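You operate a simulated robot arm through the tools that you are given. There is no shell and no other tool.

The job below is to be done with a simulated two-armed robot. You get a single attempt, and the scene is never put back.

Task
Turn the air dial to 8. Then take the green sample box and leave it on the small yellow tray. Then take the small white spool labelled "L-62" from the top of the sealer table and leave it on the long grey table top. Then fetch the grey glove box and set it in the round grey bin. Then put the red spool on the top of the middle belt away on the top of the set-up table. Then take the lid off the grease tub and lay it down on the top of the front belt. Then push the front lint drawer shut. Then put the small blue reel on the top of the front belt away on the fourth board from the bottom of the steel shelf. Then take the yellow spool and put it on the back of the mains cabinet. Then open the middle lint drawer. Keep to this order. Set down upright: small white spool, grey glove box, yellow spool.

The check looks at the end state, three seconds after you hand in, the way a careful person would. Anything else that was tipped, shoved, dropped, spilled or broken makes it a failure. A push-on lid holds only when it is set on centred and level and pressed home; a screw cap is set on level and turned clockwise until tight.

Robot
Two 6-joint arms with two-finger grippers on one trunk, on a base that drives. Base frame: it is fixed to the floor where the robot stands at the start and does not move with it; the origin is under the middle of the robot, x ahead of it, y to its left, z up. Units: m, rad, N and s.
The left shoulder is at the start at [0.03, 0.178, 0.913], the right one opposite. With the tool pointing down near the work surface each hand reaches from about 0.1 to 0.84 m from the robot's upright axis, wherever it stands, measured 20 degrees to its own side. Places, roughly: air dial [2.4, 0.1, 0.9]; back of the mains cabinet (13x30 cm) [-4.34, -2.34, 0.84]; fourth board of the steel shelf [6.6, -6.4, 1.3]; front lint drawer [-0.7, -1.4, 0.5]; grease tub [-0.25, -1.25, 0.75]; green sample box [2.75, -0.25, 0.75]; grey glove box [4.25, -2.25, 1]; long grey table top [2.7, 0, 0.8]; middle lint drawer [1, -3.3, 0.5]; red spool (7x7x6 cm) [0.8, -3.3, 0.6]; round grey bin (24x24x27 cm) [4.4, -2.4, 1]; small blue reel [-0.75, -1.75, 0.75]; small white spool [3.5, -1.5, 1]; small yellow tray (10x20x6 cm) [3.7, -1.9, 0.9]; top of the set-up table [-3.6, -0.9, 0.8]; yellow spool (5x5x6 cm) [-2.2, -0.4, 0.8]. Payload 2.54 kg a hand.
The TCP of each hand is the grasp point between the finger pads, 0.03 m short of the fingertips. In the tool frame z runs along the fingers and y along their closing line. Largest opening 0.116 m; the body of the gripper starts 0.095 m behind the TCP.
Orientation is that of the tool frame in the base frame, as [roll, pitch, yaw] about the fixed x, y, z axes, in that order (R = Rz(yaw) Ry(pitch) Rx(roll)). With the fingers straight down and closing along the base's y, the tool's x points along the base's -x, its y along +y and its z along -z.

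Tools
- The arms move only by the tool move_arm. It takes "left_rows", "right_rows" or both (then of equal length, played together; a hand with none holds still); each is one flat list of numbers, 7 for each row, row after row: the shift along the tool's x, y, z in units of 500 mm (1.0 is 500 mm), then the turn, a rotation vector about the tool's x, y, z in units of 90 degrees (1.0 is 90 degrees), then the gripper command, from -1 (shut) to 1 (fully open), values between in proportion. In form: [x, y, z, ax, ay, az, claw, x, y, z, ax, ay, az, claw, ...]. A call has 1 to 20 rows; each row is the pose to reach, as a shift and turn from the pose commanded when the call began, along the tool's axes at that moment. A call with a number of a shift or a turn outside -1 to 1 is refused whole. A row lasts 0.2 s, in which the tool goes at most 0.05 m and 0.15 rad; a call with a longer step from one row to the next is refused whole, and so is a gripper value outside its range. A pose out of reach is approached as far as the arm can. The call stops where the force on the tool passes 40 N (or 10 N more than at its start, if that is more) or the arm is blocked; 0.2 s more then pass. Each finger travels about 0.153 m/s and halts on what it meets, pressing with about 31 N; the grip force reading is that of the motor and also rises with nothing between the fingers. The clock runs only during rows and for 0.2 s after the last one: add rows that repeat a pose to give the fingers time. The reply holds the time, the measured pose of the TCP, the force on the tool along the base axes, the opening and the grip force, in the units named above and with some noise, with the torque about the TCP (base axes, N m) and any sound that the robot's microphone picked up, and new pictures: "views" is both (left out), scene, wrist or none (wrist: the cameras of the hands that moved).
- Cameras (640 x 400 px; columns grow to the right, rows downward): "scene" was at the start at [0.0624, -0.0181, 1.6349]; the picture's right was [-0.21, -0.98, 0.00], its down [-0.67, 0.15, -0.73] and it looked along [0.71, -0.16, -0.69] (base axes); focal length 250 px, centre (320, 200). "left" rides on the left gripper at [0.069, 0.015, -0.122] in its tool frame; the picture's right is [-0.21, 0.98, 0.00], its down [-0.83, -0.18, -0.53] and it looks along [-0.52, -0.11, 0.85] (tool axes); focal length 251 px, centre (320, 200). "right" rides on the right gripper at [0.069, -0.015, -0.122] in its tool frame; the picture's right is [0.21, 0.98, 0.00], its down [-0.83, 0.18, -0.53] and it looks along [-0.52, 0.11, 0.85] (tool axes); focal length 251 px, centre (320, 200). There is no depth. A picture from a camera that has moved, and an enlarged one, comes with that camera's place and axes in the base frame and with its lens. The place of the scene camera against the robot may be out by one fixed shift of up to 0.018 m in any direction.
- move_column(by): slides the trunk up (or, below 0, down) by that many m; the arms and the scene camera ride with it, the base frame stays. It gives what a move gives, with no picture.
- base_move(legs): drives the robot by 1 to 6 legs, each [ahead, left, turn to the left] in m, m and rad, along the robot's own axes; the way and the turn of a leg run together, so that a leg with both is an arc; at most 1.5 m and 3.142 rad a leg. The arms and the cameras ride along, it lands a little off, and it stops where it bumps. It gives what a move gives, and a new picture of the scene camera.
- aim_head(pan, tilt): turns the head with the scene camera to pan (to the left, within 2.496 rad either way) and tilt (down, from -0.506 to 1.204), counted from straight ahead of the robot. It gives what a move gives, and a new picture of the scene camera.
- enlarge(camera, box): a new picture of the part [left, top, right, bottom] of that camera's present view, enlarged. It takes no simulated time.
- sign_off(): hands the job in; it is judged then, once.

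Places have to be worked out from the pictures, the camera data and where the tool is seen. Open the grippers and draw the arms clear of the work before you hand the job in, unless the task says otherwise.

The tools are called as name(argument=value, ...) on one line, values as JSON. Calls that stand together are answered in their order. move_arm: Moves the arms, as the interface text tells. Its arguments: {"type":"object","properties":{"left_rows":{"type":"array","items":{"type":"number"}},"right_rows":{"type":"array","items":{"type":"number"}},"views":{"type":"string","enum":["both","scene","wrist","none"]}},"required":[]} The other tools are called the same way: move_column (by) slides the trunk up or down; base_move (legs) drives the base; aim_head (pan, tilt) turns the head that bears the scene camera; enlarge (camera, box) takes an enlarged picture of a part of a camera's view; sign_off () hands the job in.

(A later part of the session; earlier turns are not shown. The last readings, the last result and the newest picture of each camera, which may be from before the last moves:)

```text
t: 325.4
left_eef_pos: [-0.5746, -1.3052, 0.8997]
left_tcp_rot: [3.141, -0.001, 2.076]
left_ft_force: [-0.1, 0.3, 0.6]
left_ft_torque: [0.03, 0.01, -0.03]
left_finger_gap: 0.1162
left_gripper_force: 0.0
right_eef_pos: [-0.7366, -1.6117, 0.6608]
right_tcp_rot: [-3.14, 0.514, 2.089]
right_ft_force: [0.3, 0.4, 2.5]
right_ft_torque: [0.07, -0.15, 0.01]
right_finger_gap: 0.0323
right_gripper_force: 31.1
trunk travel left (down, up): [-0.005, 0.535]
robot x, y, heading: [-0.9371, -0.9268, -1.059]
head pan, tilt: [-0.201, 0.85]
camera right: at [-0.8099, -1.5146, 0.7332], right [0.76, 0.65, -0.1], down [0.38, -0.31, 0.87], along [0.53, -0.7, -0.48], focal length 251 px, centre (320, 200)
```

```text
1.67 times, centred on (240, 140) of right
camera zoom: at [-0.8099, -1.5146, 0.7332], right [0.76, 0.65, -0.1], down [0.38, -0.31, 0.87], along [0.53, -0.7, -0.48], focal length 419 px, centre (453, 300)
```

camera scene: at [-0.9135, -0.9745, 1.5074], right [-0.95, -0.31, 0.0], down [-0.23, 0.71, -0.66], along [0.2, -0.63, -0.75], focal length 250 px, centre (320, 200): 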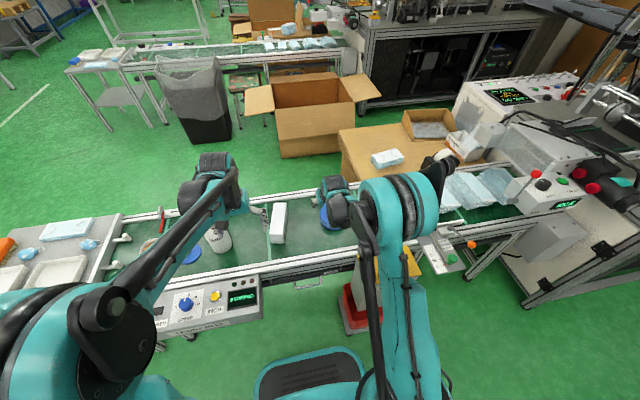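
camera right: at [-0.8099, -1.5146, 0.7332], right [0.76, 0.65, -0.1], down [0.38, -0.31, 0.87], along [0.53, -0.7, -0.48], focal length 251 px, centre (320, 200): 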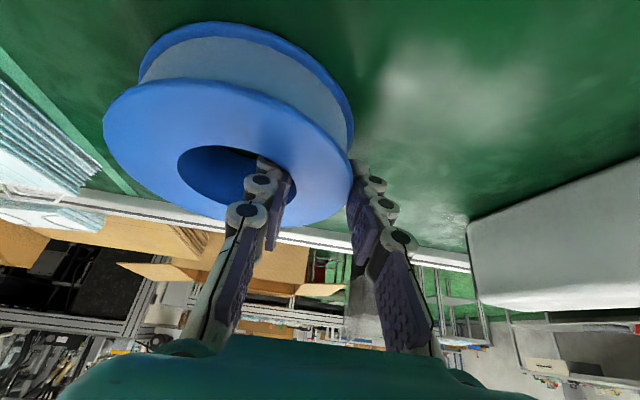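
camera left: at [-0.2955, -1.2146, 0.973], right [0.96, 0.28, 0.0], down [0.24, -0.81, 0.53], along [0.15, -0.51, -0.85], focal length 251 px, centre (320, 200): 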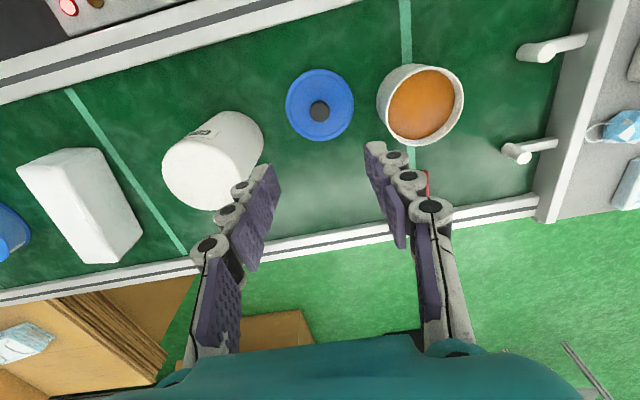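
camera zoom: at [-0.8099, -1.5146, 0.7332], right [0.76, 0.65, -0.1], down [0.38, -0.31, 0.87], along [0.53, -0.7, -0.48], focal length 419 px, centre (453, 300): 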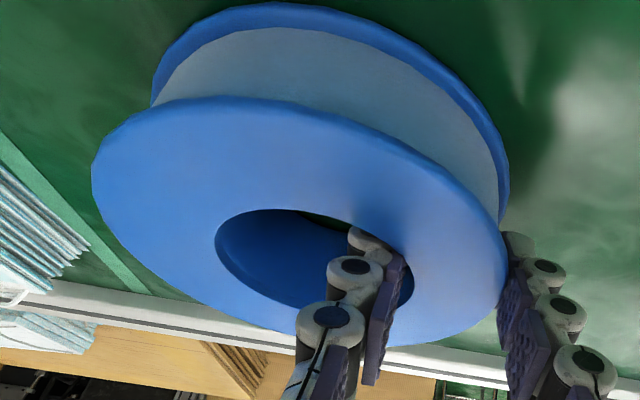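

Gripped at 32 mm. I lift 4 cm slowly and check how the reel hangs.

move_arm(right_rows=[-0.0098, 0, -0.0174, 0, 0, 0, -0.8, -0.0196, 0, -0.0349, 0, 0, 0, -0.8, -0.0294, 0, -0.0523, 0, 0, 0, -0.8, -0.0392, 0, -0.0698, 0, 0, 0, -0.8, -0.0392, 0, -0.0698, 0, 0, 0, -0.8], views="both")

enlarge(camera="left", box=[0, 100, 320, 300])

```text
t: 326.6
left_eef_pos: [-0.5754, -1.307, 0.8991]
left_tcp_rot: [3.141, 0.002, 2.075]
left_ft_force: [-0.4, 0.0, -0.1]
left_ft_torque: [-0.01, -0.01, 0.03]
left_finger_gap: 0.1162
left_gripper_force: 0.0
right_eef_pos: [-0.7379, -1.6133, 0.7011]
right_tcp_rot: [-3.141, 0.512, 2.09]
right_ft_force: [-0.9, -0.3, -1.8]
right_ft_torque: [0.01, -0.05, 0.02]
right_finger_gap: 0.0324
right_gripper_force: 30.6
trunk travel left (down, up): [-0.005, 0.535]
robot x, y, heading: [-0.9364, -0.9245, -1.056]
head pan, tilt: [-0.201, 0.85]
camera scene: at [-0.9134, -0.9749, 1.5073], right [-0.95, -0.31, 0.0], down [-0.23, 0.71, -0.66], along [0.2, -0.63, -0.75], focal length 250 px, centre (320, 200)
camera right: at [-0.8109, -1.5164, 0.7732], right [0.76, 0.65, -0.1], down [0.38, -0.31, 0.87], along [0.53, -0.7, -0.48], focal length 251 px, centre (320, 200)
```

scene: 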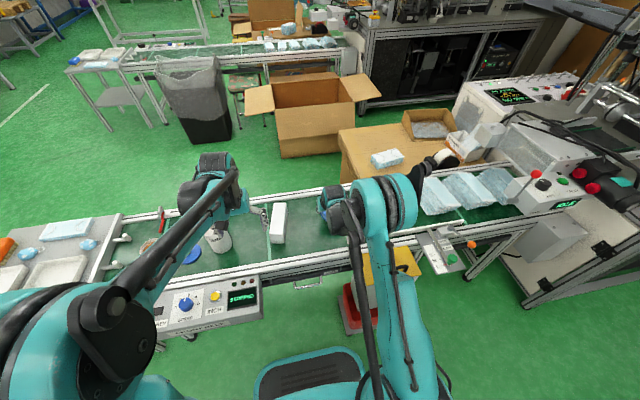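
right: 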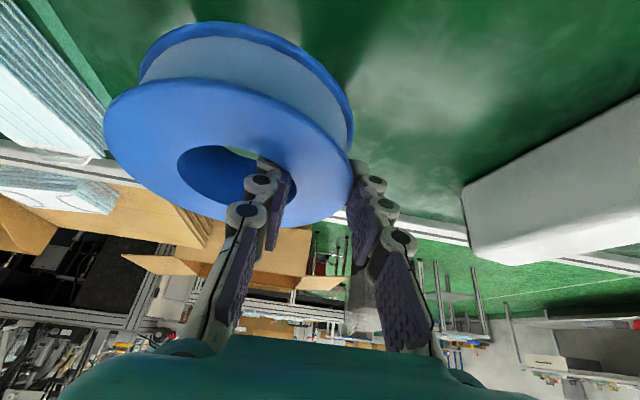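

```text
2.00 times, centred on (160, 200) of left
camera zoom: at [-0.5953, -1.2387, 1.021], right [0.96, 0.28, 0.0], down [0.24, -0.81, 0.53], along [0.15, -0.51, -0.85], focal length 503 px, centre (640, 200)
```

zoom: 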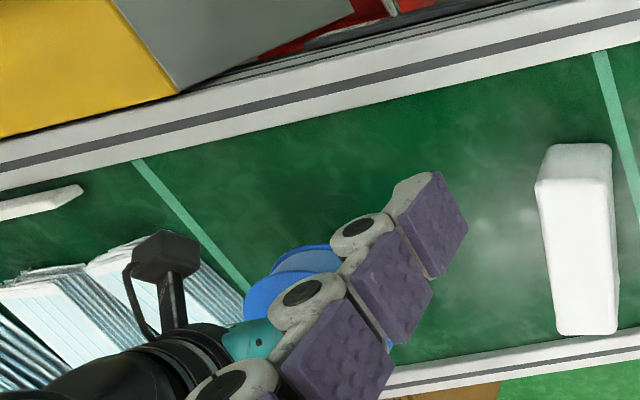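

The reel hangs level. I raise it further and pull it back towards me, then raise the trunk for travel.

move_arm(right_rows=[-0.03, 0, -0.0698, 0, 0, 0, -0.8, -0.06, 0, -0.14, 0, 0, 0, -0.8, -0.05, 0, -0.2, 0, 0, 0, -0.8, 0.01, 0, -0.25, 0, 0, 0, -0.8, 0.07, 0, -0.3, 0, 0, 0, -0.8, 0.13, 0, -0.35, 0, 0, 0, -0.8, 0.19, 0, -0.4, 0, 0, 0, -0.8], views="wrist")

move_column(by=0.4)

```text
t: 328.2
left_eef_pos: [-0.5752, -1.3052, 0.8992]
left_tcp_rot: [3.141, 0.001, 2.077]
left_ft_force: [-0.1, -0.4, 0.0]
left_ft_torque: [0.02, -0.01, 0.0]
left_finger_gap: 0.1161
left_gripper_force: 0.1
right_eef_pos: [-0.8248, -1.455, 0.8278]
right_tcp_rot: [3.141, 0.514, 2.089]
right_ft_force: [0.1, -0.1, -1.5]
right_ft_torque: [0.02, -0.05, 0.03]
right_finger_gap: 0.033
right_gripper_force: 31.2
trunk travel left (down, up): [-0.005, 0.535]
robot x, y, heading: [-0.9388, -0.9254, -1.054]
head pan, tilt: [-0.201, 0.85]
camera right: at [-0.899, -1.358, 0.8993], right [0.76, 0.65, -0.1], down [0.38, -0.31, 0.87], along [0.53, -0.7, -0.48], focal length 251 px, centre (320, 200)
```

right: 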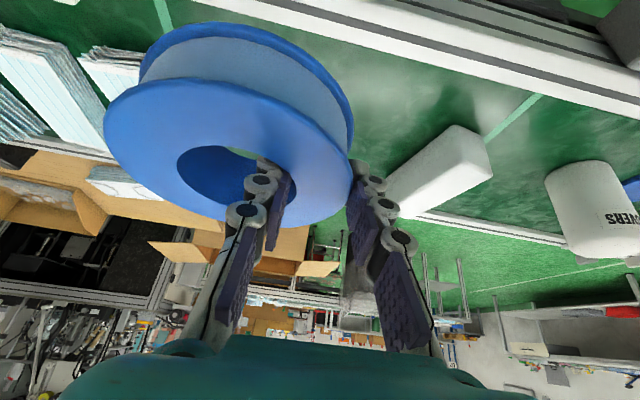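

```text
t: 332.0
left_eef_pos: [-0.575, -1.3048, 1.2998]
left_tcp_rot: [-3.141, 0.0, 2.075]
left_ft_force: [0.6, -0.8, 0.5]
left_ft_torque: [0.0, 0.02, 0.03]
left_finger_gap: 0.116
left_gripper_force: 0.1
right_eef_pos: [-0.8253, -1.457, 1.2275]
right_tcp_rot: [-3.141, 0.513, 2.088]
right_ft_force: [0.0, -0.4, -1.1]
right_ft_torque: [0.04, -0.05, -0.02]
right_finger_gap: 0.0324
right_gripper_force: 30.4
trunk travel left (down, up): [-0.405, 0.135]
robot x, y, heading: [-0.9363, -0.9265, -1.055]
head pan, tilt: [-0.201, 0.85]
```

I back off the belt and strafe left into the aisle.

base_move(legs=[[-0.25, 0, 0.008], [0, 1.4, 0], [0, 1.35, 0]])

aim_head(pan=0, tilt=0.4)

```text
t: 346.6
left_eef_pos: [1.6448, 0.3091, 1.2987]
left_tcp_rot: [-3.14, -0.001, 2.098]
left_ft_force: [1.1, 0.3, 0.6]
left_ft_torque: [-0.04, -0.01, -0.01]
left_finger_gap: 0.1159
left_gripper_force: 0.0
right_eef_pos: [1.3985, 0.1554, 1.2273]
right_tcp_rot: [-3.14, 0.512, 2.108]
right_ft_force: [-0.5, -0.5, -1.9]
right_ft_torque: [0.02, -0.01, -0.01]
right_finger_gap: 0.0326
right_gripper_force: 31.2
trunk travel left (down, up): [-0.405, 0.135]
robot x, y, heading: [1.2796, 0.6792, -1.032]
head pan, tilt: [-0.201, 0.85]
camera scene: at [1.3012, 0.634, 1.9073], right [-0.94, -0.33, 0.0], down [-0.25, 0.71, -0.66], along [0.22, -0.62, -0.75], focal length 250 px, centre (320, 200)
```

scene: 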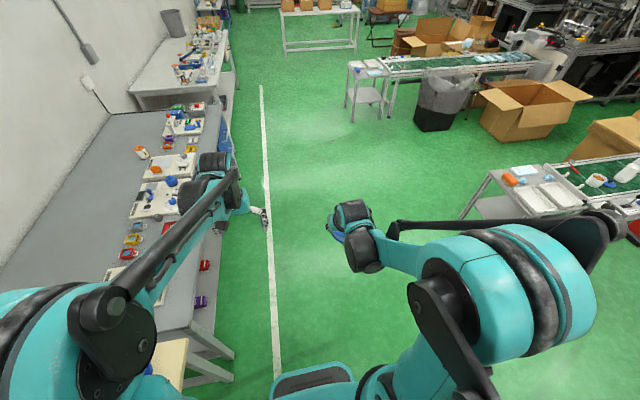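

```text
t: 347.5
left_eef_pos: [1.6459, 0.3105, 1.299]
left_tcp_rot: [3.14, 0.001, 2.096]
left_ft_force: [-0.7, 0.4, -0.1]
left_ft_torque: [0.01, 0.0, -0.01]
left_finger_gap: 0.1159
left_gripper_force: 0.1
right_eef_pos: [1.3987, 0.1547, 1.2279]
right_tcp_rot: [3.14, 0.514, 2.11]
right_ft_force: [0.3, -0.1, -2.4]
right_ft_torque: [0.04, 0.0, 0.05]
right_finger_gap: 0.0325
right_gripper_force: 31.0
trunk travel left (down, up): [-0.405, 0.135]
robot x, y, heading: [1.2824, 0.686, -1.035]
head pan, tilt: [0.0, 0.4]
camera scene: at [1.3225, 0.628, 1.9464], right [-0.86, -0.51, 0.0], down [-0.2, 0.34, -0.92], along [0.47, -0.79, -0.39], focal length 250 px, centre (320, 200)
```

scene: 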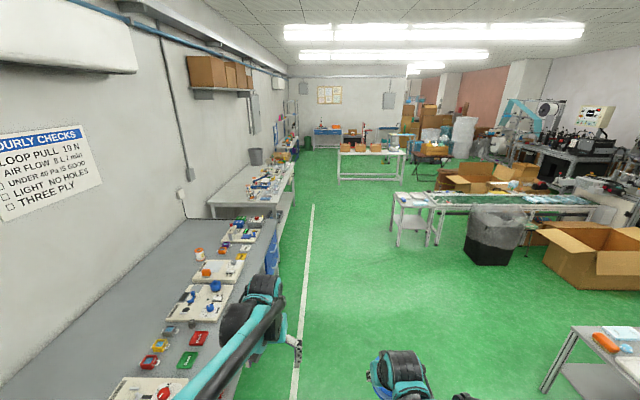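

The aisle is clear. I drive ahead 4.2 m.

base_move(legs=[[1.4, 0, -0.012], [1.4, 0, 0], [1.4, 0, 0]])

```text
t: 367.6
left_eef_pos: [3.743, -3.3023, 1.2993]
left_tcp_rot: [3.141, 0.0, 2.094]
left_ft_force: [-0.7, 0.7, 0.2]
left_ft_torque: [0.03, -0.01, 0.0]
left_finger_gap: 0.1159
left_gripper_force: 0.1
right_eef_pos: [3.4964, -3.4559, 1.2274]
right_tcp_rot: [3.141, 0.513, 2.107]
right_ft_force: [0.1, -0.3, -1.0]
right_ft_torque: [0.03, -0.04, -0.01]
right_finger_gap: 0.0323
right_gripper_force: 30.9
trunk travel left (down, up): [-0.405, 0.135]
robot x, y, heading: [3.3759, -2.9252, -1.039]
head pan, tilt: [0.0, 0.4]
camera scene: at [3.4214, -2.9823, 1.9464], right [-0.86, -0.51, 0.0], down [-0.2, 0.34, -0.92], along [0.47, -0.79, -0.39], focal length 250 px, centre (320, 200)
```

scene: 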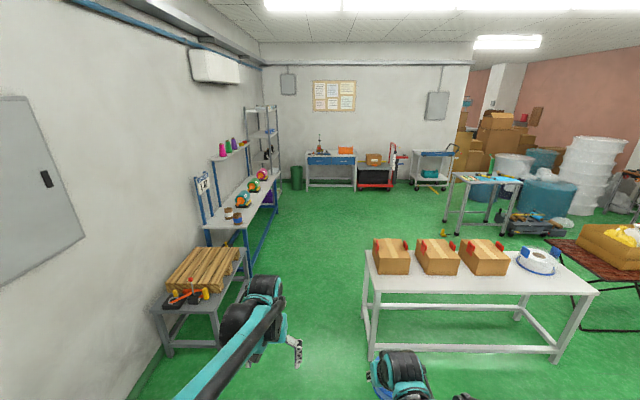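

Next I shift slightly left to pass between the white table and the pallet table, and continue towards the shelf.

base_move(legs=[[1.0, 0.16, -0.008], [1.4, 0, 0], [1.3, 0, 0]])

```text
t: 385.4
left_eef_pos: [5.6798, -6.4185, 1.299]
left_tcp_rot: [3.14, 0.001, 2.054]
left_ft_force: [0.1, 0.5, -0.1]
left_ft_torque: [0.02, 0.0, -0.01]
left_finger_gap: 0.1159
left_gripper_force: 0.0
right_eef_pos: [5.4262, -6.5633, 1.2278]
right_tcp_rot: [3.14, 0.513, 2.068]
right_ft_force: [-0.4, 0.6, -1.9]
right_ft_torque: [-0.02, -0.06, -0.02]
right_finger_gap: 0.0324
right_gripper_force: 30.7
trunk travel left (down, up): [-0.405, 0.135]
robot x, y, heading: [5.3258, -6.0326, -1.08]
head pan, tilt: [0.0, 0.4]
camera scene: at [5.3705, -6.0872, 1.9464], right [-0.88, -0.47, 0.0], down [-0.18, 0.34, -0.92], along [0.44, -0.81, -0.39], focal length 250 px, centre (320, 200)
```

scene: 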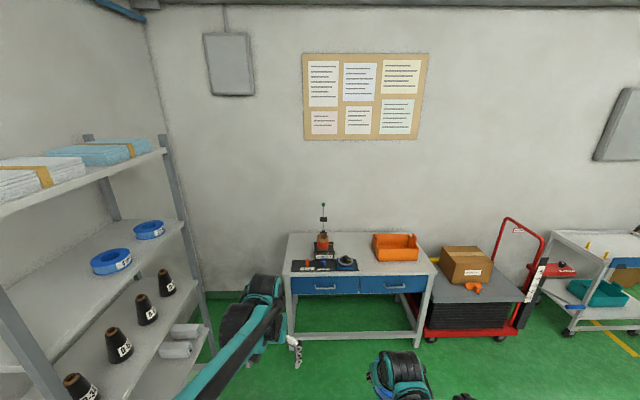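

Two blue reels already lie on the fourth board, near its front. I straighten, go 0.62 m ahead and turn left to face the shelf.

base_move(legs=[[0, 0, 0.033], [0.62, 0, 0], [0, 0, 1.571]])

```text
t: 393.2
left_eef_pos: [6.0119, -6.2058, 1.2982]
left_tcp_rot: [-3.141, 0.0, -2.589]
left_ft_force: [0.1, 0.2, -0.5]
left_ft_torque: [-0.03, -0.03, -0.03]
left_finger_gap: 0.1161
left_gripper_force: 0.0
right_eef_pos: [6.1733, -6.4492, 1.2269]
right_tcp_rot: [3.141, 0.514, -2.574]
right_ft_force: [0.1, 0.5, -1.4]
right_ft_torque: [0.05, 0.06, -0.03]
right_finger_gap: 0.0322
right_gripper_force: 30.8
trunk travel left (down, up): [-0.405, 0.135]
robot x, y, heading: [5.6526, -6.5842, 0.565]
head pan, tilt: [0.0, 0.4]
camera scene: at [5.7143, -6.5488, 1.9464], right [0.53, -0.85, 0.0], down [-0.33, -0.21, -0.92], along [0.78, 0.49, -0.39], focal length 250 px, centre (320, 200)
```

scene: 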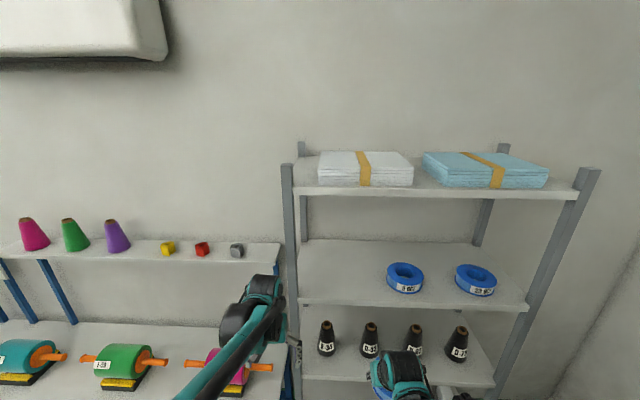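

There is ample free board left of the two reels. I raise the trunk fully, lift and pull the reel back, then fine-position the base (turn -0.041, 0.1 m ahead, 0.12 m left).

move_column(by=0.13)

move_arm(right_rows=[0.0184, 0, -0.0487, 0, 0, 0, -0.8, 0.0369, 0, -0.0973, 0, 0, 0, -0.8, 0.0553, 0, -0.146, 0, 0, 0, -0.8], views="none")

base_move(legs=[[0, 0, -0.041], [0.1, 0.12, 0]])

aim_head(pan=-0.15, tilt=0.6)

```text
t: 394.8
left_eef_pos: [6.0128, -6.2053, 1.4289]
left_tcp_rot: [3.141, -0.002, -2.588]
left_ft_force: [0.7, 0.1, 0.7]
left_ft_torque: [0.0, 0.01, 0.02]
left_finger_gap: 0.116
left_gripper_force: 0.1
right_eef_pos: [6.1733, -6.4481, 1.3569]
right_tcp_rot: [3.14, 0.513, -2.575]
right_ft_force: [0.7, -1.0, -1.5]
right_ft_torque: [0.07, 0.04, 0.02]
right_finger_gap: 0.032
right_gripper_force: 31.3
trunk travel left (down, up): [-0.535, 0.005]
robot x, y, heading: [5.6485, -6.5841, 0.561]
head pan, tilt: [0.0, 0.4]
```

```text
t: 395.6
left_eef_pos: [6.0112, -6.2062, 1.4288]
left_tcp_rot: [3.141, 0.001, -2.587]
left_ft_force: [0.2, -0.9, 0.2]
left_ft_torque: [0.0, -0.01, 0.0]
left_finger_gap: 0.1163
left_gripper_force: 0.2
right_eef_pos: [6.1226, -6.4797, 1.4075]
right_tcp_rot: [3.14, 0.513, -2.574]
right_ft_force: [-0.4, 0.2, -0.2]
right_ft_torque: [0.06, 0.03, 0.01]
right_finger_gap: 0.0323
right_gripper_force: 31.0
trunk travel left (down, up): [-0.535, 0.005]
robot x, y, heading: [5.6521, -6.5858, 0.56]
head pan, tilt: [0.0, 0.4]
```

```text
t: 397.4
left_eef_pos: [6.0519, -6.0689, 1.43]
left_tcp_rot: [3.139, 0.002, -2.628]
left_ft_force: [-0.3, -0.9, 0.0]
left_ft_torque: [0.02, 0.04, 0.02]
left_finger_gap: 0.1162
left_gripper_force: 0.1
right_eef_pos: [6.1509, -6.3459, 1.4073]
right_tcp_rot: [3.139, 0.515, -2.615]
right_ft_force: [-0.2, -0.4, -0.7]
right_ft_torque: [0.06, 0.09, 0.0]
right_finger_gap: 0.0323
right_gripper_force: 30.6
trunk travel left (down, up): [-0.535, 0.005]
robot x, y, heading: [5.6713, -6.4263, 0.52]
head pan, tilt: [0.0, 0.4]
camera scene: at [5.7399, -6.4005, 2.0765], right [0.5, -0.87, 0.0], down [-0.34, -0.19, -0.92], along [0.8, 0.46, -0.39], focal length 250 px, centre (320, 200)
```

scene: 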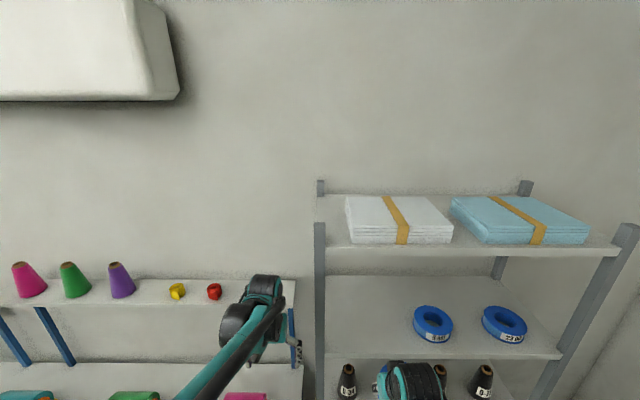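

```text
t: 398.1
left_eef_pos: [6.0522, -6.0632, 1.4284]
left_tcp_rot: [-3.141, -0.002, -2.628]
left_ft_force: [0.0, -0.1, -0.2]
left_ft_torque: [-0.06, -0.02, 0.01]
left_finger_gap: 0.1163
left_gripper_force: 0.0
right_eef_pos: [6.1511, -6.3417, 1.4062]
right_tcp_rot: [3.14, 0.513, -2.613]
right_ft_force: [0.3, 0.5, -1.1]
right_ft_torque: [-0.01, 0.03, -0.01]
right_finger_gap: 0.0321
right_gripper_force: 30.8
trunk travel left (down, up): [-0.535, 0.005]
robot x, y, heading: [5.6729, -6.4272, 0.526]
head pan, tilt: [-0.15, 0.6]
camera scene: at [5.7429, -6.4087, 2.0582], right [0.37, -0.93, 0.0], down [-0.53, -0.21, -0.83], along [0.77, 0.3, -0.56], focal length 250 px, centre (320, 200)
```

scene: 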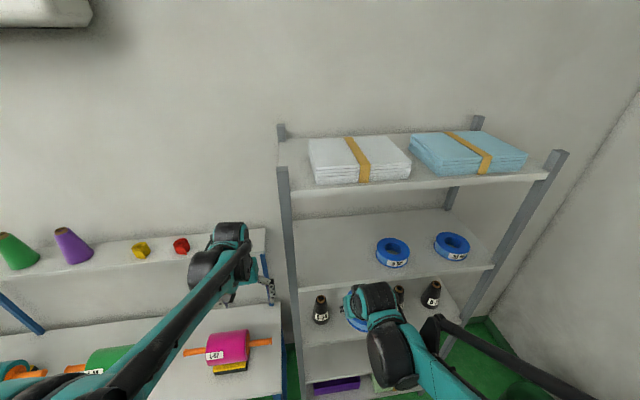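

The free spot for our reel centre is at about n=2.40, e=8.61; the hand is already on line with it. I move the reel 0.24 m straight in above the board, 4 cm clear.

move_arm(right_rows=[-0.0709, 0.0033, 0.0399, 0, 0, 0, -0.8, -0.1417, 0.0067, 0.0798, 0, 0, 0, -0.8, -0.2126, 0.01, 0.1197, 0, 0, 0, -0.8, -0.2835, 0.0133, 0.1597, 0, 0, 0, -0.8, -0.3543, 0.0167, 0.1996, 0, 0, 0, -0.8, -0.4252, 0.02, 0.2395, 0, 0, 0, -0.8, -0.4252, 0.02, 0.2395, 0, 0, 0, -0.8], views="both")

enlarge(camera="scene", box=[270, 170, 510, 330])

```text
t: 399.7
left_eef_pos: [6.0518, -6.0665, 1.43]
left_tcp_rot: [-3.141, 0.002, -2.628]
left_ft_force: [-0.2, 0.1, 0.2]
left_ft_torque: [-0.02, 0.01, 0.01]
left_finger_gap: 0.1157
left_gripper_force: 0.1
right_eef_pos: [6.3551, -6.2112, 1.4077]
right_tcp_rot: [3.141, 0.511, -2.613]
right_ft_force: [0.4, 0.5, -1.4]
right_ft_torque: [0.04, 0.04, -0.02]
right_finger_gap: 0.0319
right_gripper_force: 31.3
trunk travel left (down, up): [-0.535, 0.005]
robot x, y, heading: [5.674, -6.4289, 0.523]
head pan, tilt: [-0.15, 0.6]
camera scene: at [5.742, -6.4112, 2.0583], right [0.37, -0.93, 0.0], down [-0.53, -0.21, -0.83], along [0.77, 0.3, -0.56], focal length 250 px, centre (320, 200)
camera right: at [6.2592, -6.2841, 1.4798], right [-0.65, 0.75, -0.1], down [0.3, 0.39, 0.87], along [0.69, 0.54, -0.48], focal length 251 px, centre (320, 200)
```

scene: 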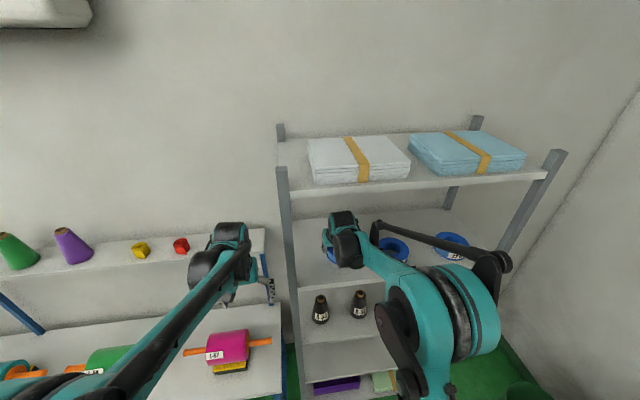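
right: 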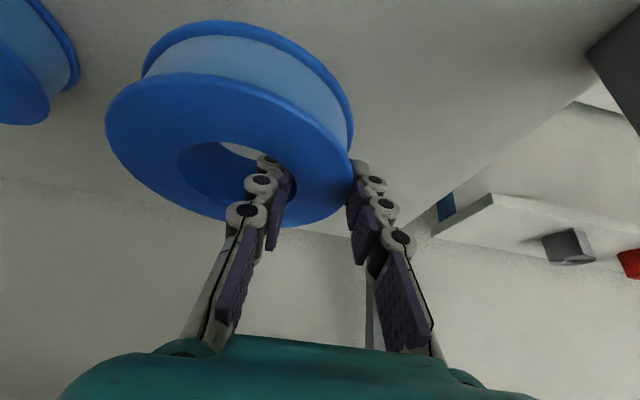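

```text
2.50 times, centred on (390, 250) of scene
camera zoom: at [5.742, -6.4112, 2.0583], right [0.37, -0.93, 0.0], down [-0.53, -0.21, -0.83], along [0.77, 0.3, -0.56], focal length 624 px, centre (145, 75)
```

zoom: 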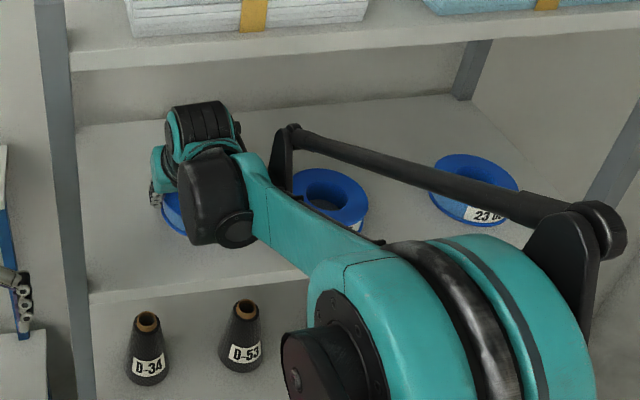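

The reel hovers over the free part of the board, clear of its neighbour. I lower it 3 cm, then continue in small steps until it touches.

move_arm(right_rows=[0.0098, 0, 0.0174, 0, 0, 0, -0.8, 0.0196, 0, 0.0349, 0, 0, 0, -0.8, 0.0294, 0, 0.0523, 0, 0, 0, -0.8, 0.0294, 0, 0.0523, 0, 0, 0, -0.8], views="none")

move_arm(right_rows=[0.0029, 0, 0.0052, 0, 0, 0, -0.8, 0.0059, 0, 0.0105, 0, 0, 0, -0.8, 0.0088, 0, 0.0157, 0, 0, 0, -0.8, 0.0088, 0, 0.0157, 0, 0, 0, -0.8], views="none")

```text
t: 400.7
left_eef_pos: [6.0519, -6.0658, 1.4284]
left_tcp_rot: [3.141, 0.001, -2.628]
left_ft_force: [1.0, 0.5, -0.4]
left_ft_torque: [-0.01, 0.0, 0.01]
left_finger_gap: 0.1162
left_gripper_force: 0.1
right_eef_pos: [6.359, -6.2133, 1.3772]
right_tcp_rot: [3.141, 0.51, -2.615]
right_ft_force: [-1.1, -0.9, -1.0]
right_ft_torque: [0.09, 0.01, 0.0]
right_finger_gap: 0.0323
right_gripper_force: 31.0
trunk travel left (down, up): [-0.535, 0.005]
robot x, y, heading: [5.6739, -6.4271, 0.523]
head pan, tilt: [-0.15, 0.6]
```

```text
t: 401.7
left_eef_pos: [6.0516, -6.0655, 1.4295]
left_tcp_rot: [3.141, -0.001, -2.627]
left_ft_force: [-0.1, -1.0, 0.4]
left_ft_torque: [0.03, 0.02, 0.01]
left_finger_gap: 0.1161
left_gripper_force: 0.0
right_eef_pos: [6.3577, -6.2108, 1.3664]
right_tcp_rot: [-3.141, 0.514, -2.614]
right_ft_force: [-0.4, 0.0, -1.7]
right_ft_torque: [0.05, 0.05, 0.04]
right_finger_gap: 0.0323
right_gripper_force: 31.1
trunk travel left (down, up): [-0.535, 0.005]
robot x, y, heading: [5.6739, -6.4304, 0.526]
head pan, tilt: [-0.15, 0.6]
```

Not touching yet at 1.366. I continue in 2–3 mm steps.

move_arm(right_rows=[0.0025, 0, 0.0044, 0, 0, 0, -0.8, 0.0049, 0, 0.0087, 0, 0, 0, -0.8, 0.0074, 0, 0.0131, 0, 0, 0, -0.8, 0.0074, 0, 0.0131, 0, 0, 0, -0.8], views="none")

move_arm(right_rows=[0.0025, 0, 0.0044, 0, 0, 0, -0.8, 0.0049, 0, 0.0087, 0, 0, 0, -0.8, 0.0049, 0, 0.0087, 0, 0, 0, -0.8], views="wrist")

```text
t: 402.7
left_eef_pos: [6.0507, -6.0646, 1.4289]
left_tcp_rot: [3.141, 0.002, -2.629]
left_ft_force: [0.4, 0.1, -0.1]
left_ft_torque: [0.0, 0.03, 0.01]
left_finger_gap: 0.1159
left_gripper_force: 0.0
right_eef_pos: [6.3572, -6.2123, 1.3606]
right_tcp_rot: [3.142, 0.516, -2.615]
right_ft_force: [8.0, 3.1, 21.4]
right_ft_torque: [0.05, 0.23, -0.04]
right_finger_gap: 0.0322
right_gripper_force: 31.0
trunk travel left (down, up): [-0.535, 0.005]
robot x, y, heading: [5.6765, -6.4259, 0.525]
head pan, tilt: [-0.15, 0.6]
```

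```text
t: 403.1
left_eef_pos: [6.0493, -6.0652, 1.4307]
left_tcp_rot: [3.142, 0.001, -2.629]
left_ft_force: [0.2, 0.4, 0.5]
left_ft_torque: [0.02, -0.03, 0.0]
left_finger_gap: 0.116
left_gripper_force: 0.0
right_eef_pos: [6.3564, -6.2113, 1.3585]
right_tcp_rot: [3.139, 0.517, -2.614]
right_ft_force: [-2.1, -2.9, 14.9]
right_ft_torque: [0.01, 0.41, 0.04]
right_finger_gap: 0.0326
right_gripper_force: 31.4
trunk travel left (down, up): [-0.535, 0.005]
robot x, y, heading: [5.6746, -6.4271, 0.52]
head pan, tilt: [-0.15, 0.6]
stopped in row 2 (right hand): the force on the tool passed its limit at 45 N (the readings are from after the stop); the commanded pose is now the measured one
camera right: at [6.2604, -6.286, 1.4306], right [-0.65, 0.75, -0.11], down [0.3, 0.38, 0.87], along [0.7, 0.54, -0.48], focal length 251 px, centre (320, 200)
```

right: 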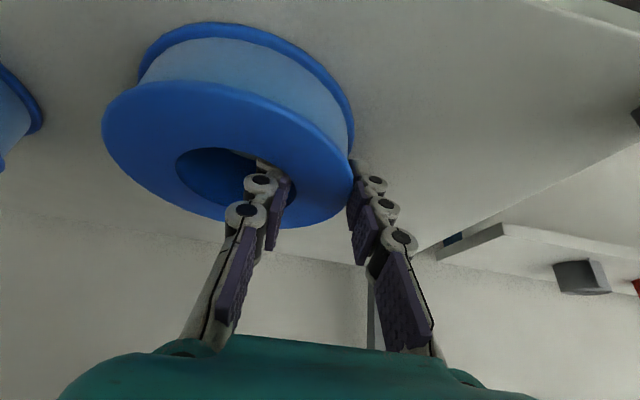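

The reel rests on the board. I ease off, open the fingers, withdraw along the finger direction and then straight back.

move_arm(right_rows=[-0.0015, 0, -0.0026, 0, 0, 0, -0.8, -0.0015, 0, -0.0026, 0, 0, 0, -0.5, -0.0015, 0, -0.0026, 0, 0, 0, -0.2, -0.0015, 0, -0.0026, 0, 0, 0, 0.0, -0.0015, 0, -0.0026, 0, 0, 0, 0.0, -0.0015, 0, -0.04, 0, 0, 0, 0.0, -0.0015, 0, -0.09, 0, 0, 0, 0.0, -0.0015, 0, -0.14, 0, 0, 0, 0.0, 0.07, 0, -0.18, 0, 0, 0, 0.0, 0.15, 0, -0.225, 0, 0, 0, 0.0, 0.23, 0, -0.27, 0, 0, 0, 0.0, 0.31, 0, -0.315, 0, 0, 0, 0.0, 0.39, 0, -0.36, 0, 0, 0, 0.0], views="both")

enlarge(camera="scene", box=[270, 170, 510, 330])

```text
t: 405.9
left_eef_pos: [6.0497, -6.0673, 1.4299]
left_tcp_rot: [-3.141, 0.004, -2.627]
left_ft_force: [-1.1, -0.1, 0.2]
left_ft_torque: [0.04, -0.08, -0.01]
left_finger_gap: 0.1158
left_gripper_force: 0.0
right_eef_pos: [6.127, -6.3439, 1.4225]
right_tcp_rot: [3.141, 0.519, -2.615]
right_ft_force: [0.5, -0.3, -0.9]
right_ft_torque: [0.04, -0.06, -0.02]
right_finger_gap: 0.0582
right_gripper_force: 0.1
trunk travel left (down, up): [-0.535, 0.005]
robot x, y, heading: [5.6749, -6.4278, 0.522]
head pan, tilt: [-0.15, 0.6]
camera scene: at [5.7387, -6.4131, 2.0584], right [0.37, -0.93, 0.0], down [-0.52, -0.21, -0.83], along [0.77, 0.3, -0.56], focal length 250 px, centre (320, 200)
camera right: at [6.0313, -6.4172, 1.4932], right [-0.65, 0.75, -0.11], down [0.3, 0.38, 0.87], along [0.7, 0.54, -0.48], focal length 251 px, centre (320, 200)
```

scene: 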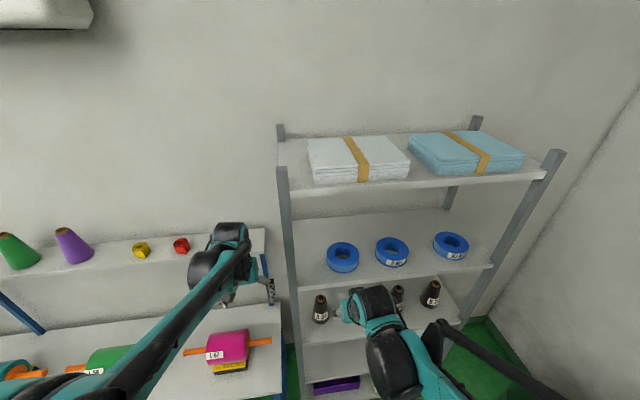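
right: 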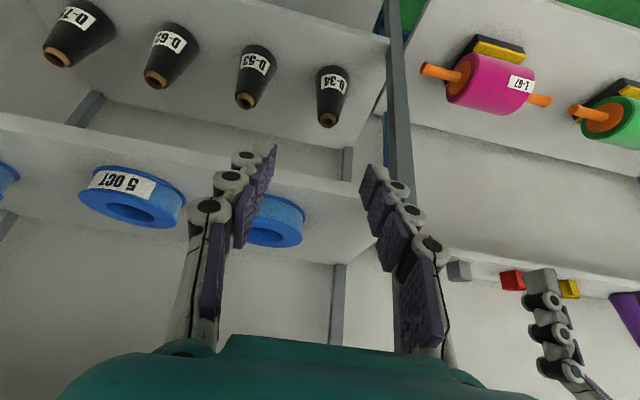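

```text
2.50 times, centred on (390, 250) of scene
camera zoom: at [5.7387, -6.4131, 2.0584], right [0.37, -0.93, 0.0], down [-0.52, -0.21, -0.83], along [0.77, 0.3, -0.56], focal length 624 px, centre (145, 75)
```

zoom: 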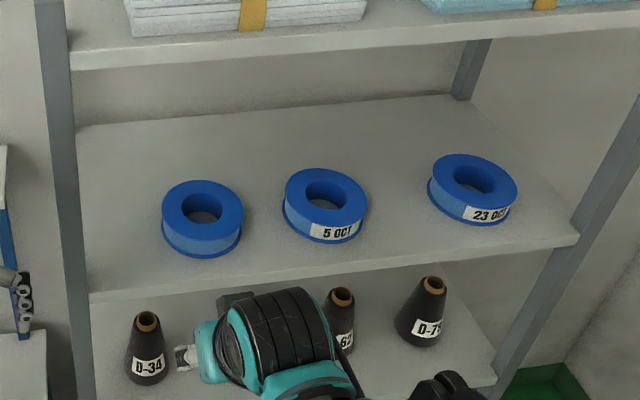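

The reel lies flat on the fourth board beside the other two. I bring the right hand back to tool-down and closer in for travel.

move_arm(right_rows=[0.04, 0, -0.03, 0, 0.0826, 0, 0.3, 0.08, 0, -0.06, 0, 0.1652, 0, 0.6, 0.12, 0, -0.07, 0, 0.2478, 0, 1, 0.14, 0, -0.08, 0, 0.3304, 0, 1], views="none")

```text
t: 406.9
left_eef_pos: [6.0527, -6.0642, 1.429]
left_tcp_rot: [-3.14, 0.0, -2.628]
left_ft_force: [0.5, 1.0, -0.2]
left_ft_torque: [0.02, -0.01, -0.03]
left_finger_gap: 0.1159
left_gripper_force: 0.0
right_eef_pos: [6.0656, -6.3819, 1.4205]
right_tcp_rot: [-3.141, -0.006, -2.614]
right_ft_force: [0.1, 0.4, 0.2]
right_ft_torque: [0.01, -0.03, -0.03]
right_finger_gap: 0.1161
right_gripper_force: 0.1
trunk travel left (down, up): [-0.535, 0.005]
robot x, y, heading: [5.6727, -6.4278, 0.524]
head pan, tilt: [-0.15, 0.6]
```

base_move(legs=[[-0.1, 0, 0], [0, 0, 1.571], [1.4, 0, 0], [1.4, 0, 0]])

aim_head(pan=0, tilt=0.5)

```text
t: 425.1
left_eef_pos: [3.9163, -3.6058, 1.4292]
left_tcp_rot: [3.141, 0.0, -1.113]
left_ft_force: [-0.3, -0.4, 0.4]
left_ft_torque: [-0.04, 0.0, 0.02]
left_finger_gap: 0.1161
left_gripper_force: 0.0
right_eef_pos: [4.2334, -3.6118, 1.4207]
right_tcp_rot: [3.141, -0.001, -1.099]
right_ft_force: [-0.5, 0.3, -0.3]
right_ft_torque: [0.01, -0.04, -0.02]
right_finger_gap: 0.1161
right_gripper_force: 0.0
trunk travel left (down, up): [-0.535, 0.005]
robot x, y, heading: [4.2565, -4.0023, 2.035]
head pan, tilt: [-0.15, 0.6]
camera scene: at [4.2535, -3.9458, 2.0582], right [0.95, 0.31, 0.0], down [0.18, -0.54, -0.83], along [-0.26, 0.78, -0.56], focal length 250 px, centre (320, 200)
```

scene: 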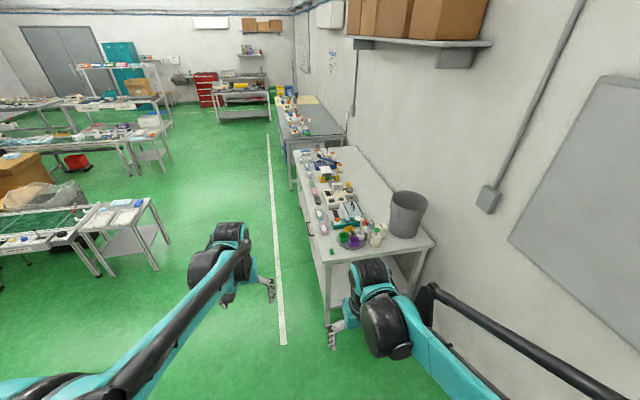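

```text
t: 425.8
left_eef_pos: [3.9155, -3.6052, 1.4291]
left_tcp_rot: [-3.14, 0.001, -1.113]
left_ft_force: [0.1, 0.0, -0.3]
left_ft_torque: [0.0, -0.02, -0.01]
left_finger_gap: 0.1161
left_gripper_force: 0.2
right_eef_pos: [4.2328, -3.6104, 1.4192]
right_tcp_rot: [-3.141, -0.002, -1.1]
right_ft_force: [-0.4, -0.1, 0.2]
right_ft_torque: [-0.03, 0.02, 0.0]
right_finger_gap: 0.1162
right_gripper_force: 0.0
trunk travel left (down, up): [-0.535, 0.005]
robot x, y, heading: [4.2571, -4.0027, 2.041]
head pan, tilt: [0.0, 0.499]
camera scene: at [4.2397, -3.9477, 2.0673], right [0.89, 0.45, 0.0], down [0.22, -0.43, -0.88], along [-0.4, 0.78, -0.48], focal length 250 px, centre (320, 200)
```

scene: 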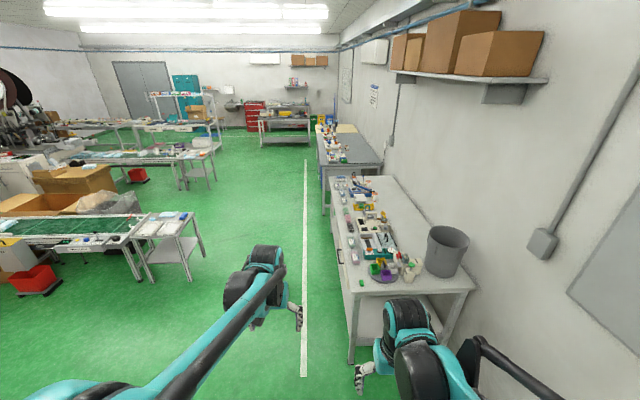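

I correct the heading and lateral position and continue down the aisle.

base_move(legs=[[0, 0.3, 0.053], [1.4, 0, 0], [1.4, 0, 0], [1.4, 0, 0]])

```text
t: 447.4
left_eef_pos: [1.2587, -0.3548, 1.4286]
left_tcp_rot: [3.14, 0.0, -0.955]
left_ft_force: [-0.2, 0.2, -0.3]
left_ft_torque: [0.01, 0.01, -0.01]
left_finger_gap: 0.1161
left_gripper_force: 0.0
right_eef_pos: [1.5727, -0.31, 1.4198]
right_tcp_rot: [3.141, -0.002, -0.941]
right_ft_force: [0.1, -0.7, -0.4]
right_ft_torque: [-0.01, 0.02, 0.0]
right_finger_gap: 0.116
right_gripper_force: 0.1
trunk travel left (down, up): [-0.535, 0.005]
robot x, y, heading: [1.6597, -0.6923, 2.199]
head pan, tilt: [0.0, 0.499]
camera scene: at [1.6329, -0.6435, 2.0673], right [0.81, 0.59, 0.0], down [0.28, -0.39, -0.88], along [-0.52, 0.71, -0.48], focal length 250 px, centre (320, 200)
```

scene: 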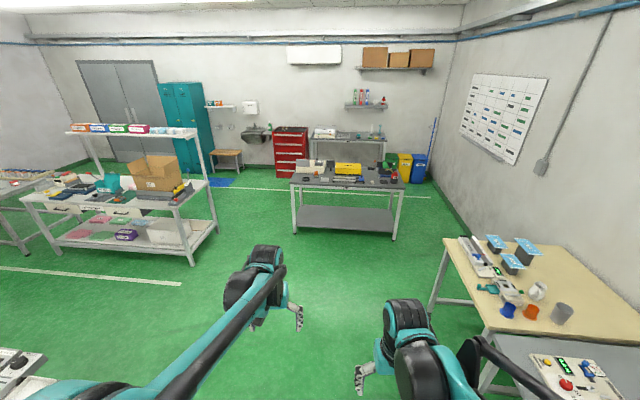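

Back near the front end; I correct the heading, move ahead 1.35 m and strafe left towards the bench with the yellow spool.

base_move(legs=[[0, 0, -0.105], [1.35, 0, 0], [0, 1.4, 0]])

```text
t: 461.4
left_eef_pos: [-0.6121, 0.1036, 1.4293]
left_tcp_rot: [-3.14, 0.0, -1.03]
left_ft_force: [-0.5, -0.4, 0.8]
left_ft_torque: [0.01, -0.01, 0.01]
left_finger_gap: 0.1159
left_gripper_force: 0.1
right_eef_pos: [-0.2962, 0.1263, 1.4186]
right_tcp_rot: [-3.141, 0.0, -1.011]
right_ft_force: [1.0, 0.2, -0.8]
right_ft_torque: [0.01, -0.02, -0.01]
right_finger_gap: 0.116
right_gripper_force: 0.0
trunk travel left (down, up): [-0.535, 0.005]
robot x, y, heading: [-0.2365, -0.2604, 2.126]
head pan, tilt: [0.0, 0.499]
camera scene: at [-0.2594, -0.2102, 2.0673], right [0.85, 0.53, 0.0], down [0.25, -0.41, -0.88], along [-0.46, 0.75, -0.48], focal length 250 px, centre (320, 200)
```

scene: 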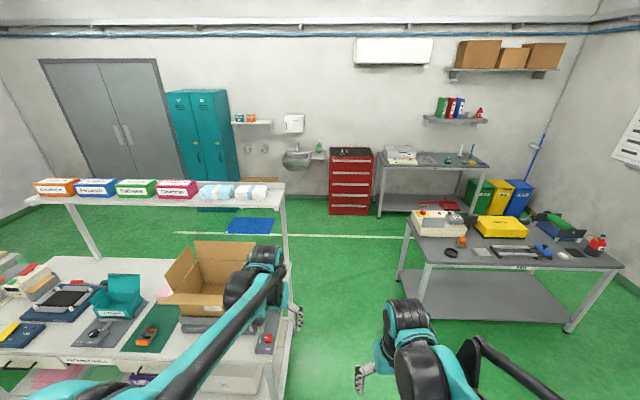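

I continue strafing left to the end of the bench and then look at the yellow spool.

base_move(legs=[[0, 0, -0.032], [0, 1.3, 0], [0, 0.35, 0]])

aim_head(pan=0.1, tilt=0.75)

```text
t: 470.2
left_eef_pos: [-2.0353, -0.7259, 1.43]
left_tcp_rot: [3.139, 0.002, -1.044]
left_ft_force: [0.0, 0.1, 0.5]
left_ft_torque: [0.0, 0.01, -0.01]
left_finger_gap: 0.1159
left_gripper_force: 0.0
right_eef_pos: [-1.7186, -0.7093, 1.4197]
right_tcp_rot: [3.142, -0.002, -1.029]
right_ft_force: [-0.7, 0.3, 0.6]
right_ft_torque: [-0.01, -0.01, 0.03]
right_finger_gap: 0.116
right_gripper_force: 0.1
trunk travel left (down, up): [-0.535, 0.005]
robot x, y, heading: [-1.673, -1.1007, 2.109]
head pan, tilt: [0.0, 0.499]
camera scene: at [-1.6881, -1.0466, 2.0673], right [0.86, 0.51, 0.0], down [0.24, -0.41, -0.88], along [-0.45, 0.75, -0.48], focal length 250 px, centre (320, 200)
```

scene: 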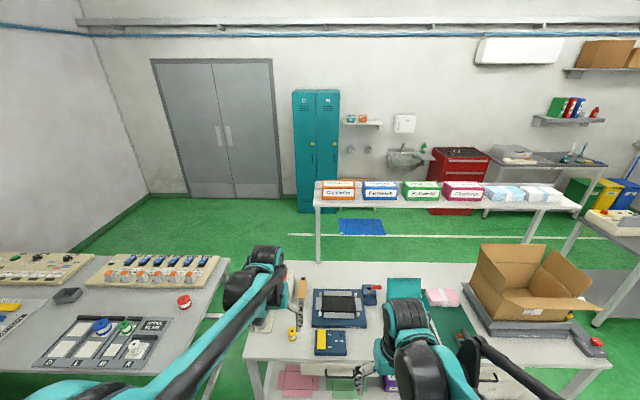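

```text
t: 471.0
left_eef_pos: [-2.0375, -0.7283, 1.4286]
left_tcp_rot: [-3.141, 0.0, -1.044]
left_ft_force: [-0.1, 0.3, 0.1]
left_ft_torque: [-0.01, 0.04, -0.02]
left_finger_gap: 0.116
left_gripper_force: 0.1
right_eef_pos: [-1.7201, -0.7104, 1.4197]
right_tcp_rot: [-3.141, -0.003, -1.029]
right_ft_force: [-1.2, 0.0, -0.2]
right_ft_torque: [0.01, -0.06, -0.02]
right_finger_gap: 0.1158
right_gripper_force: 0.0
trunk travel left (down, up): [-0.535, 0.005]
robot x, y, heading: [-1.668, -1.0972, 2.104]
head pan, tilt: [0.099, 0.75]
camera scene: at [-1.6935, -1.0597, 2.0454], right [0.8, 0.6, 0.0], down [0.41, -0.55, -0.73], along [-0.43, 0.59, -0.68], focal length 250 px, centre (320, 200)
```

scene: 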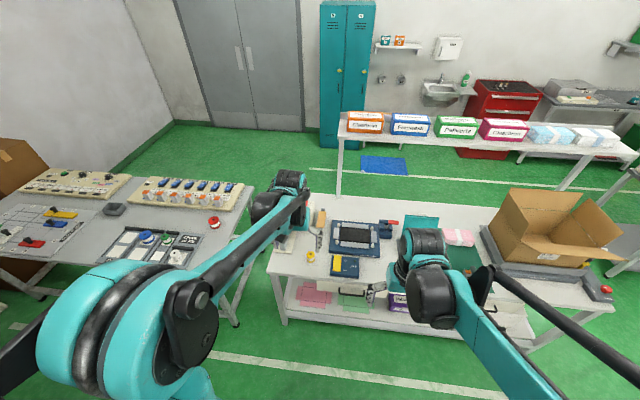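

The yellow spool stands near the bench's left end. I move 0.2 m closer and lower the trunk 0.3 m, then enlarge it.

base_move(legs=[[0.2, 0.05, -0.01]])

move_column(by=-0.3)

enlarge(camera="left", box=[0, 0, 640, 400])

enlarge(camera="scene", box=[220, 170, 420, 310])

```text
t: 472.6
left_eef_pos: [-2.1749, -0.5823, 1.4296]
left_tcp_rot: [3.14, 0.002, -1.052]
left_ft_force: [-0.6, -0.8, 0.0]
left_ft_torque: [0.0, 0.01, 0.02]
left_finger_gap: 0.1162
left_gripper_force: 0.2
right_eef_pos: [-1.8592, -0.5666, 1.4195]
right_tcp_rot: [3.141, -0.002, -1.037]
right_ft_force: [0.0, -0.2, 0.0]
right_ft_torque: [0.03, 0.03, -0.04]
right_finger_gap: 0.1161
right_gripper_force: 0.1
trunk travel left (down, up): [-0.535, 0.005]
robot x, y, heading: [-1.8129, -0.9541, 2.098]
head pan, tilt: [0.099, 0.75]
camera scene: at [-1.833, -0.9161, 2.0454], right [0.81, 0.59, 0.0], down [0.4, -0.55, -0.73], along [-0.43, 0.59, -0.68], focal length 250 px, centre (320, 200)
```

scene: 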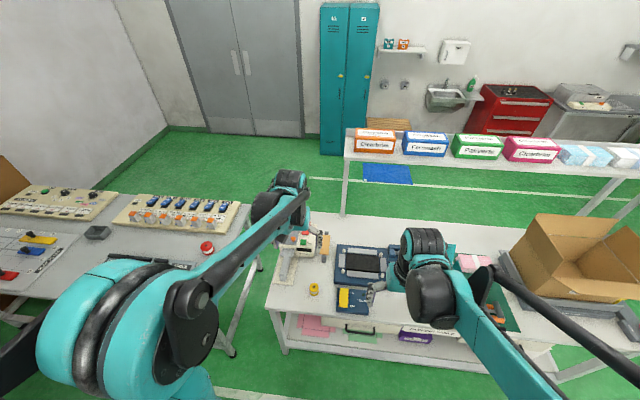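

```text
t: 475.6
left_eef_pos: [-2.1759, -0.58, 1.1302]
left_tcp_rot: [3.141, 0.0, -1.052]
left_ft_force: [0.0, 0.8, -0.3]
left_ft_torque: [-0.03, -0.03, -0.02]
left_finger_gap: 0.1161
left_gripper_force: 0.0
right_eef_pos: [-1.8592, -0.5658, 1.1202]
right_tcp_rot: [3.141, -0.002, -1.035]
right_ft_force: [0.3, 0.0, 0.3]
right_ft_torque: [0.0, -0.01, 0.04]
right_finger_gap: 0.1157
right_gripper_force: 0.0
trunk travel left (down, up): [-0.235, 0.305]
robot x, y, heading: [-1.8114, -0.9547, 2.102]
head pan, tilt: [0.099, 0.75]
```

```text
1.00 times, centred on (320, 200) of left (not enlarged: the box is as wide or as high as the picture)
camera zoom: at [-2.1553, -0.6479, 1.2513], right [-0.95, -0.3, 0.0], down [-0.25, 0.81, 0.53], along [-0.16, 0.51, -0.85], focal length 251 px, centre (320, 200)
```

zoom: 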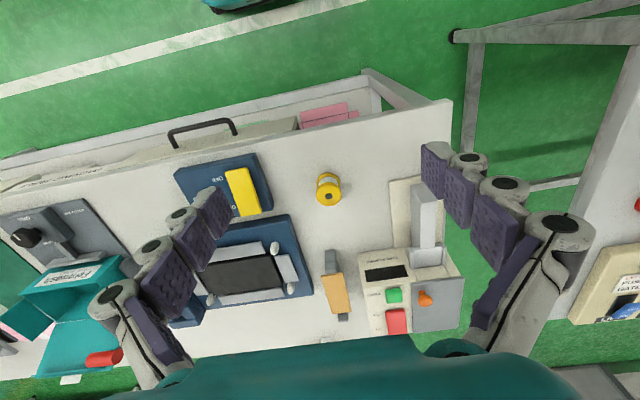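

```text
2.86 times, centred on (320, 240) of scene
camera zoom: at [-1.8348, -0.9143, 1.7455], right [0.81, 0.59, 0.0], down [0.4, -0.55, -0.73], along [-0.43, 0.59, -0.68], focal length 714 px, centre (320, 86)
```

zoom: 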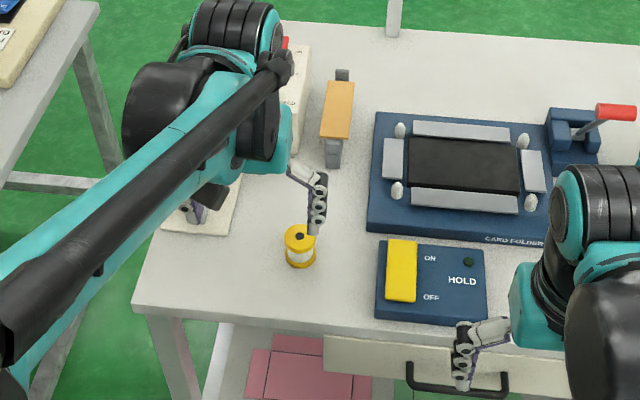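

The yellow spool is near (-2.240, -0.430). I bring the left hand above it at z 1.0.

move_arm(left_rows=[-0.0649, -0.0074, 0.052, 0, 0, 0, 0.8, -0.1298, -0.0148, 0.104, 0, 0, 0, 0.6, -0.1946, -0.0222, 0.156, 0, 0, 0, 0.5, -0.2595, -0.0296, 0.208, 0, 0, 0, 0.5, -0.3244, -0.037, 0.26, 0, 0, 0, 0.5, -0.3244, -0.037, 0.26, 0, 0, 0, 0.5], views="wrist")

enlarge(camera="left", box=[240, 60, 400, 180])

```text
t: 477.0
left_eef_pos: [-2.2412, -0.4317, 0.997]
left_tcp_rot: [-3.14, 0.003, -1.053]
left_ft_force: [-0.1, -0.2, 0.6]
left_ft_torque: [-0.01, 0.02, -0.02]
left_finger_gap: 0.0869
left_gripper_force: 0.0
right_eef_pos: [-1.8592, -0.566, 1.1196]
right_tcp_rot: [-3.141, -0.002, -1.038]
right_ft_force: [0.2, -0.1, -0.4]
right_ft_torque: [0.01, 0.03, 0.0]
right_finger_gap: 0.1161
right_gripper_force: 0.1
trunk travel left (down, up): [-0.235, 0.305]
robot x, y, heading: [-1.8092, -0.9561, 2.101]
head pan, tilt: [0.099, 0.75]
camera left: at [-2.2199, -0.499, 1.1195], right [-0.95, -0.3, 0.0], down [-0.25, 0.81, 0.53], along [-0.16, 0.51, -0.84], focal length 251 px, centre (320, 200)
```

left: 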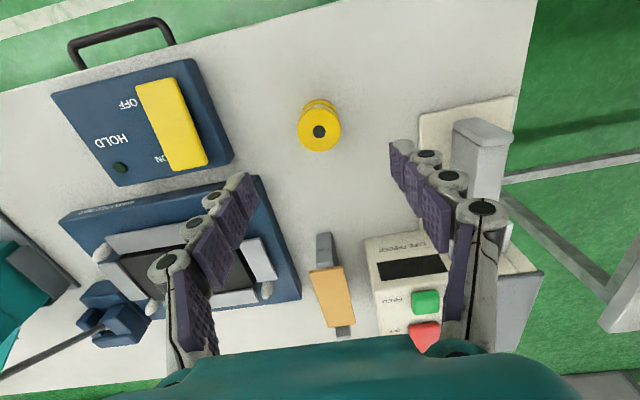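

```text
3.33 times, centred on (320, 120) of left
camera zoom: at [-2.2199, -0.499, 1.1195], right [-0.95, -0.3, 0.0], down [-0.25, 0.81, 0.53], along [-0.16, 0.51, -0.84], focal length 838 px, centre (320, 467)
```

zoom: 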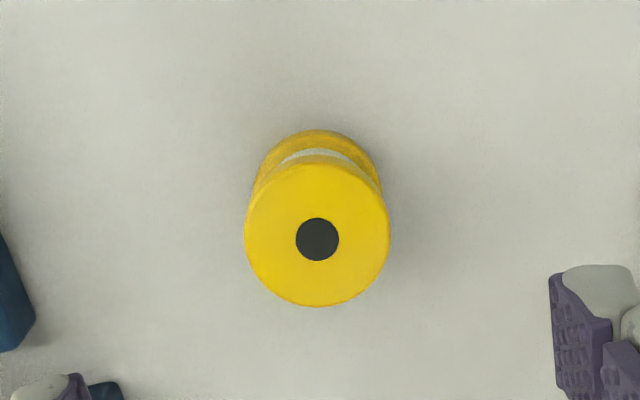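

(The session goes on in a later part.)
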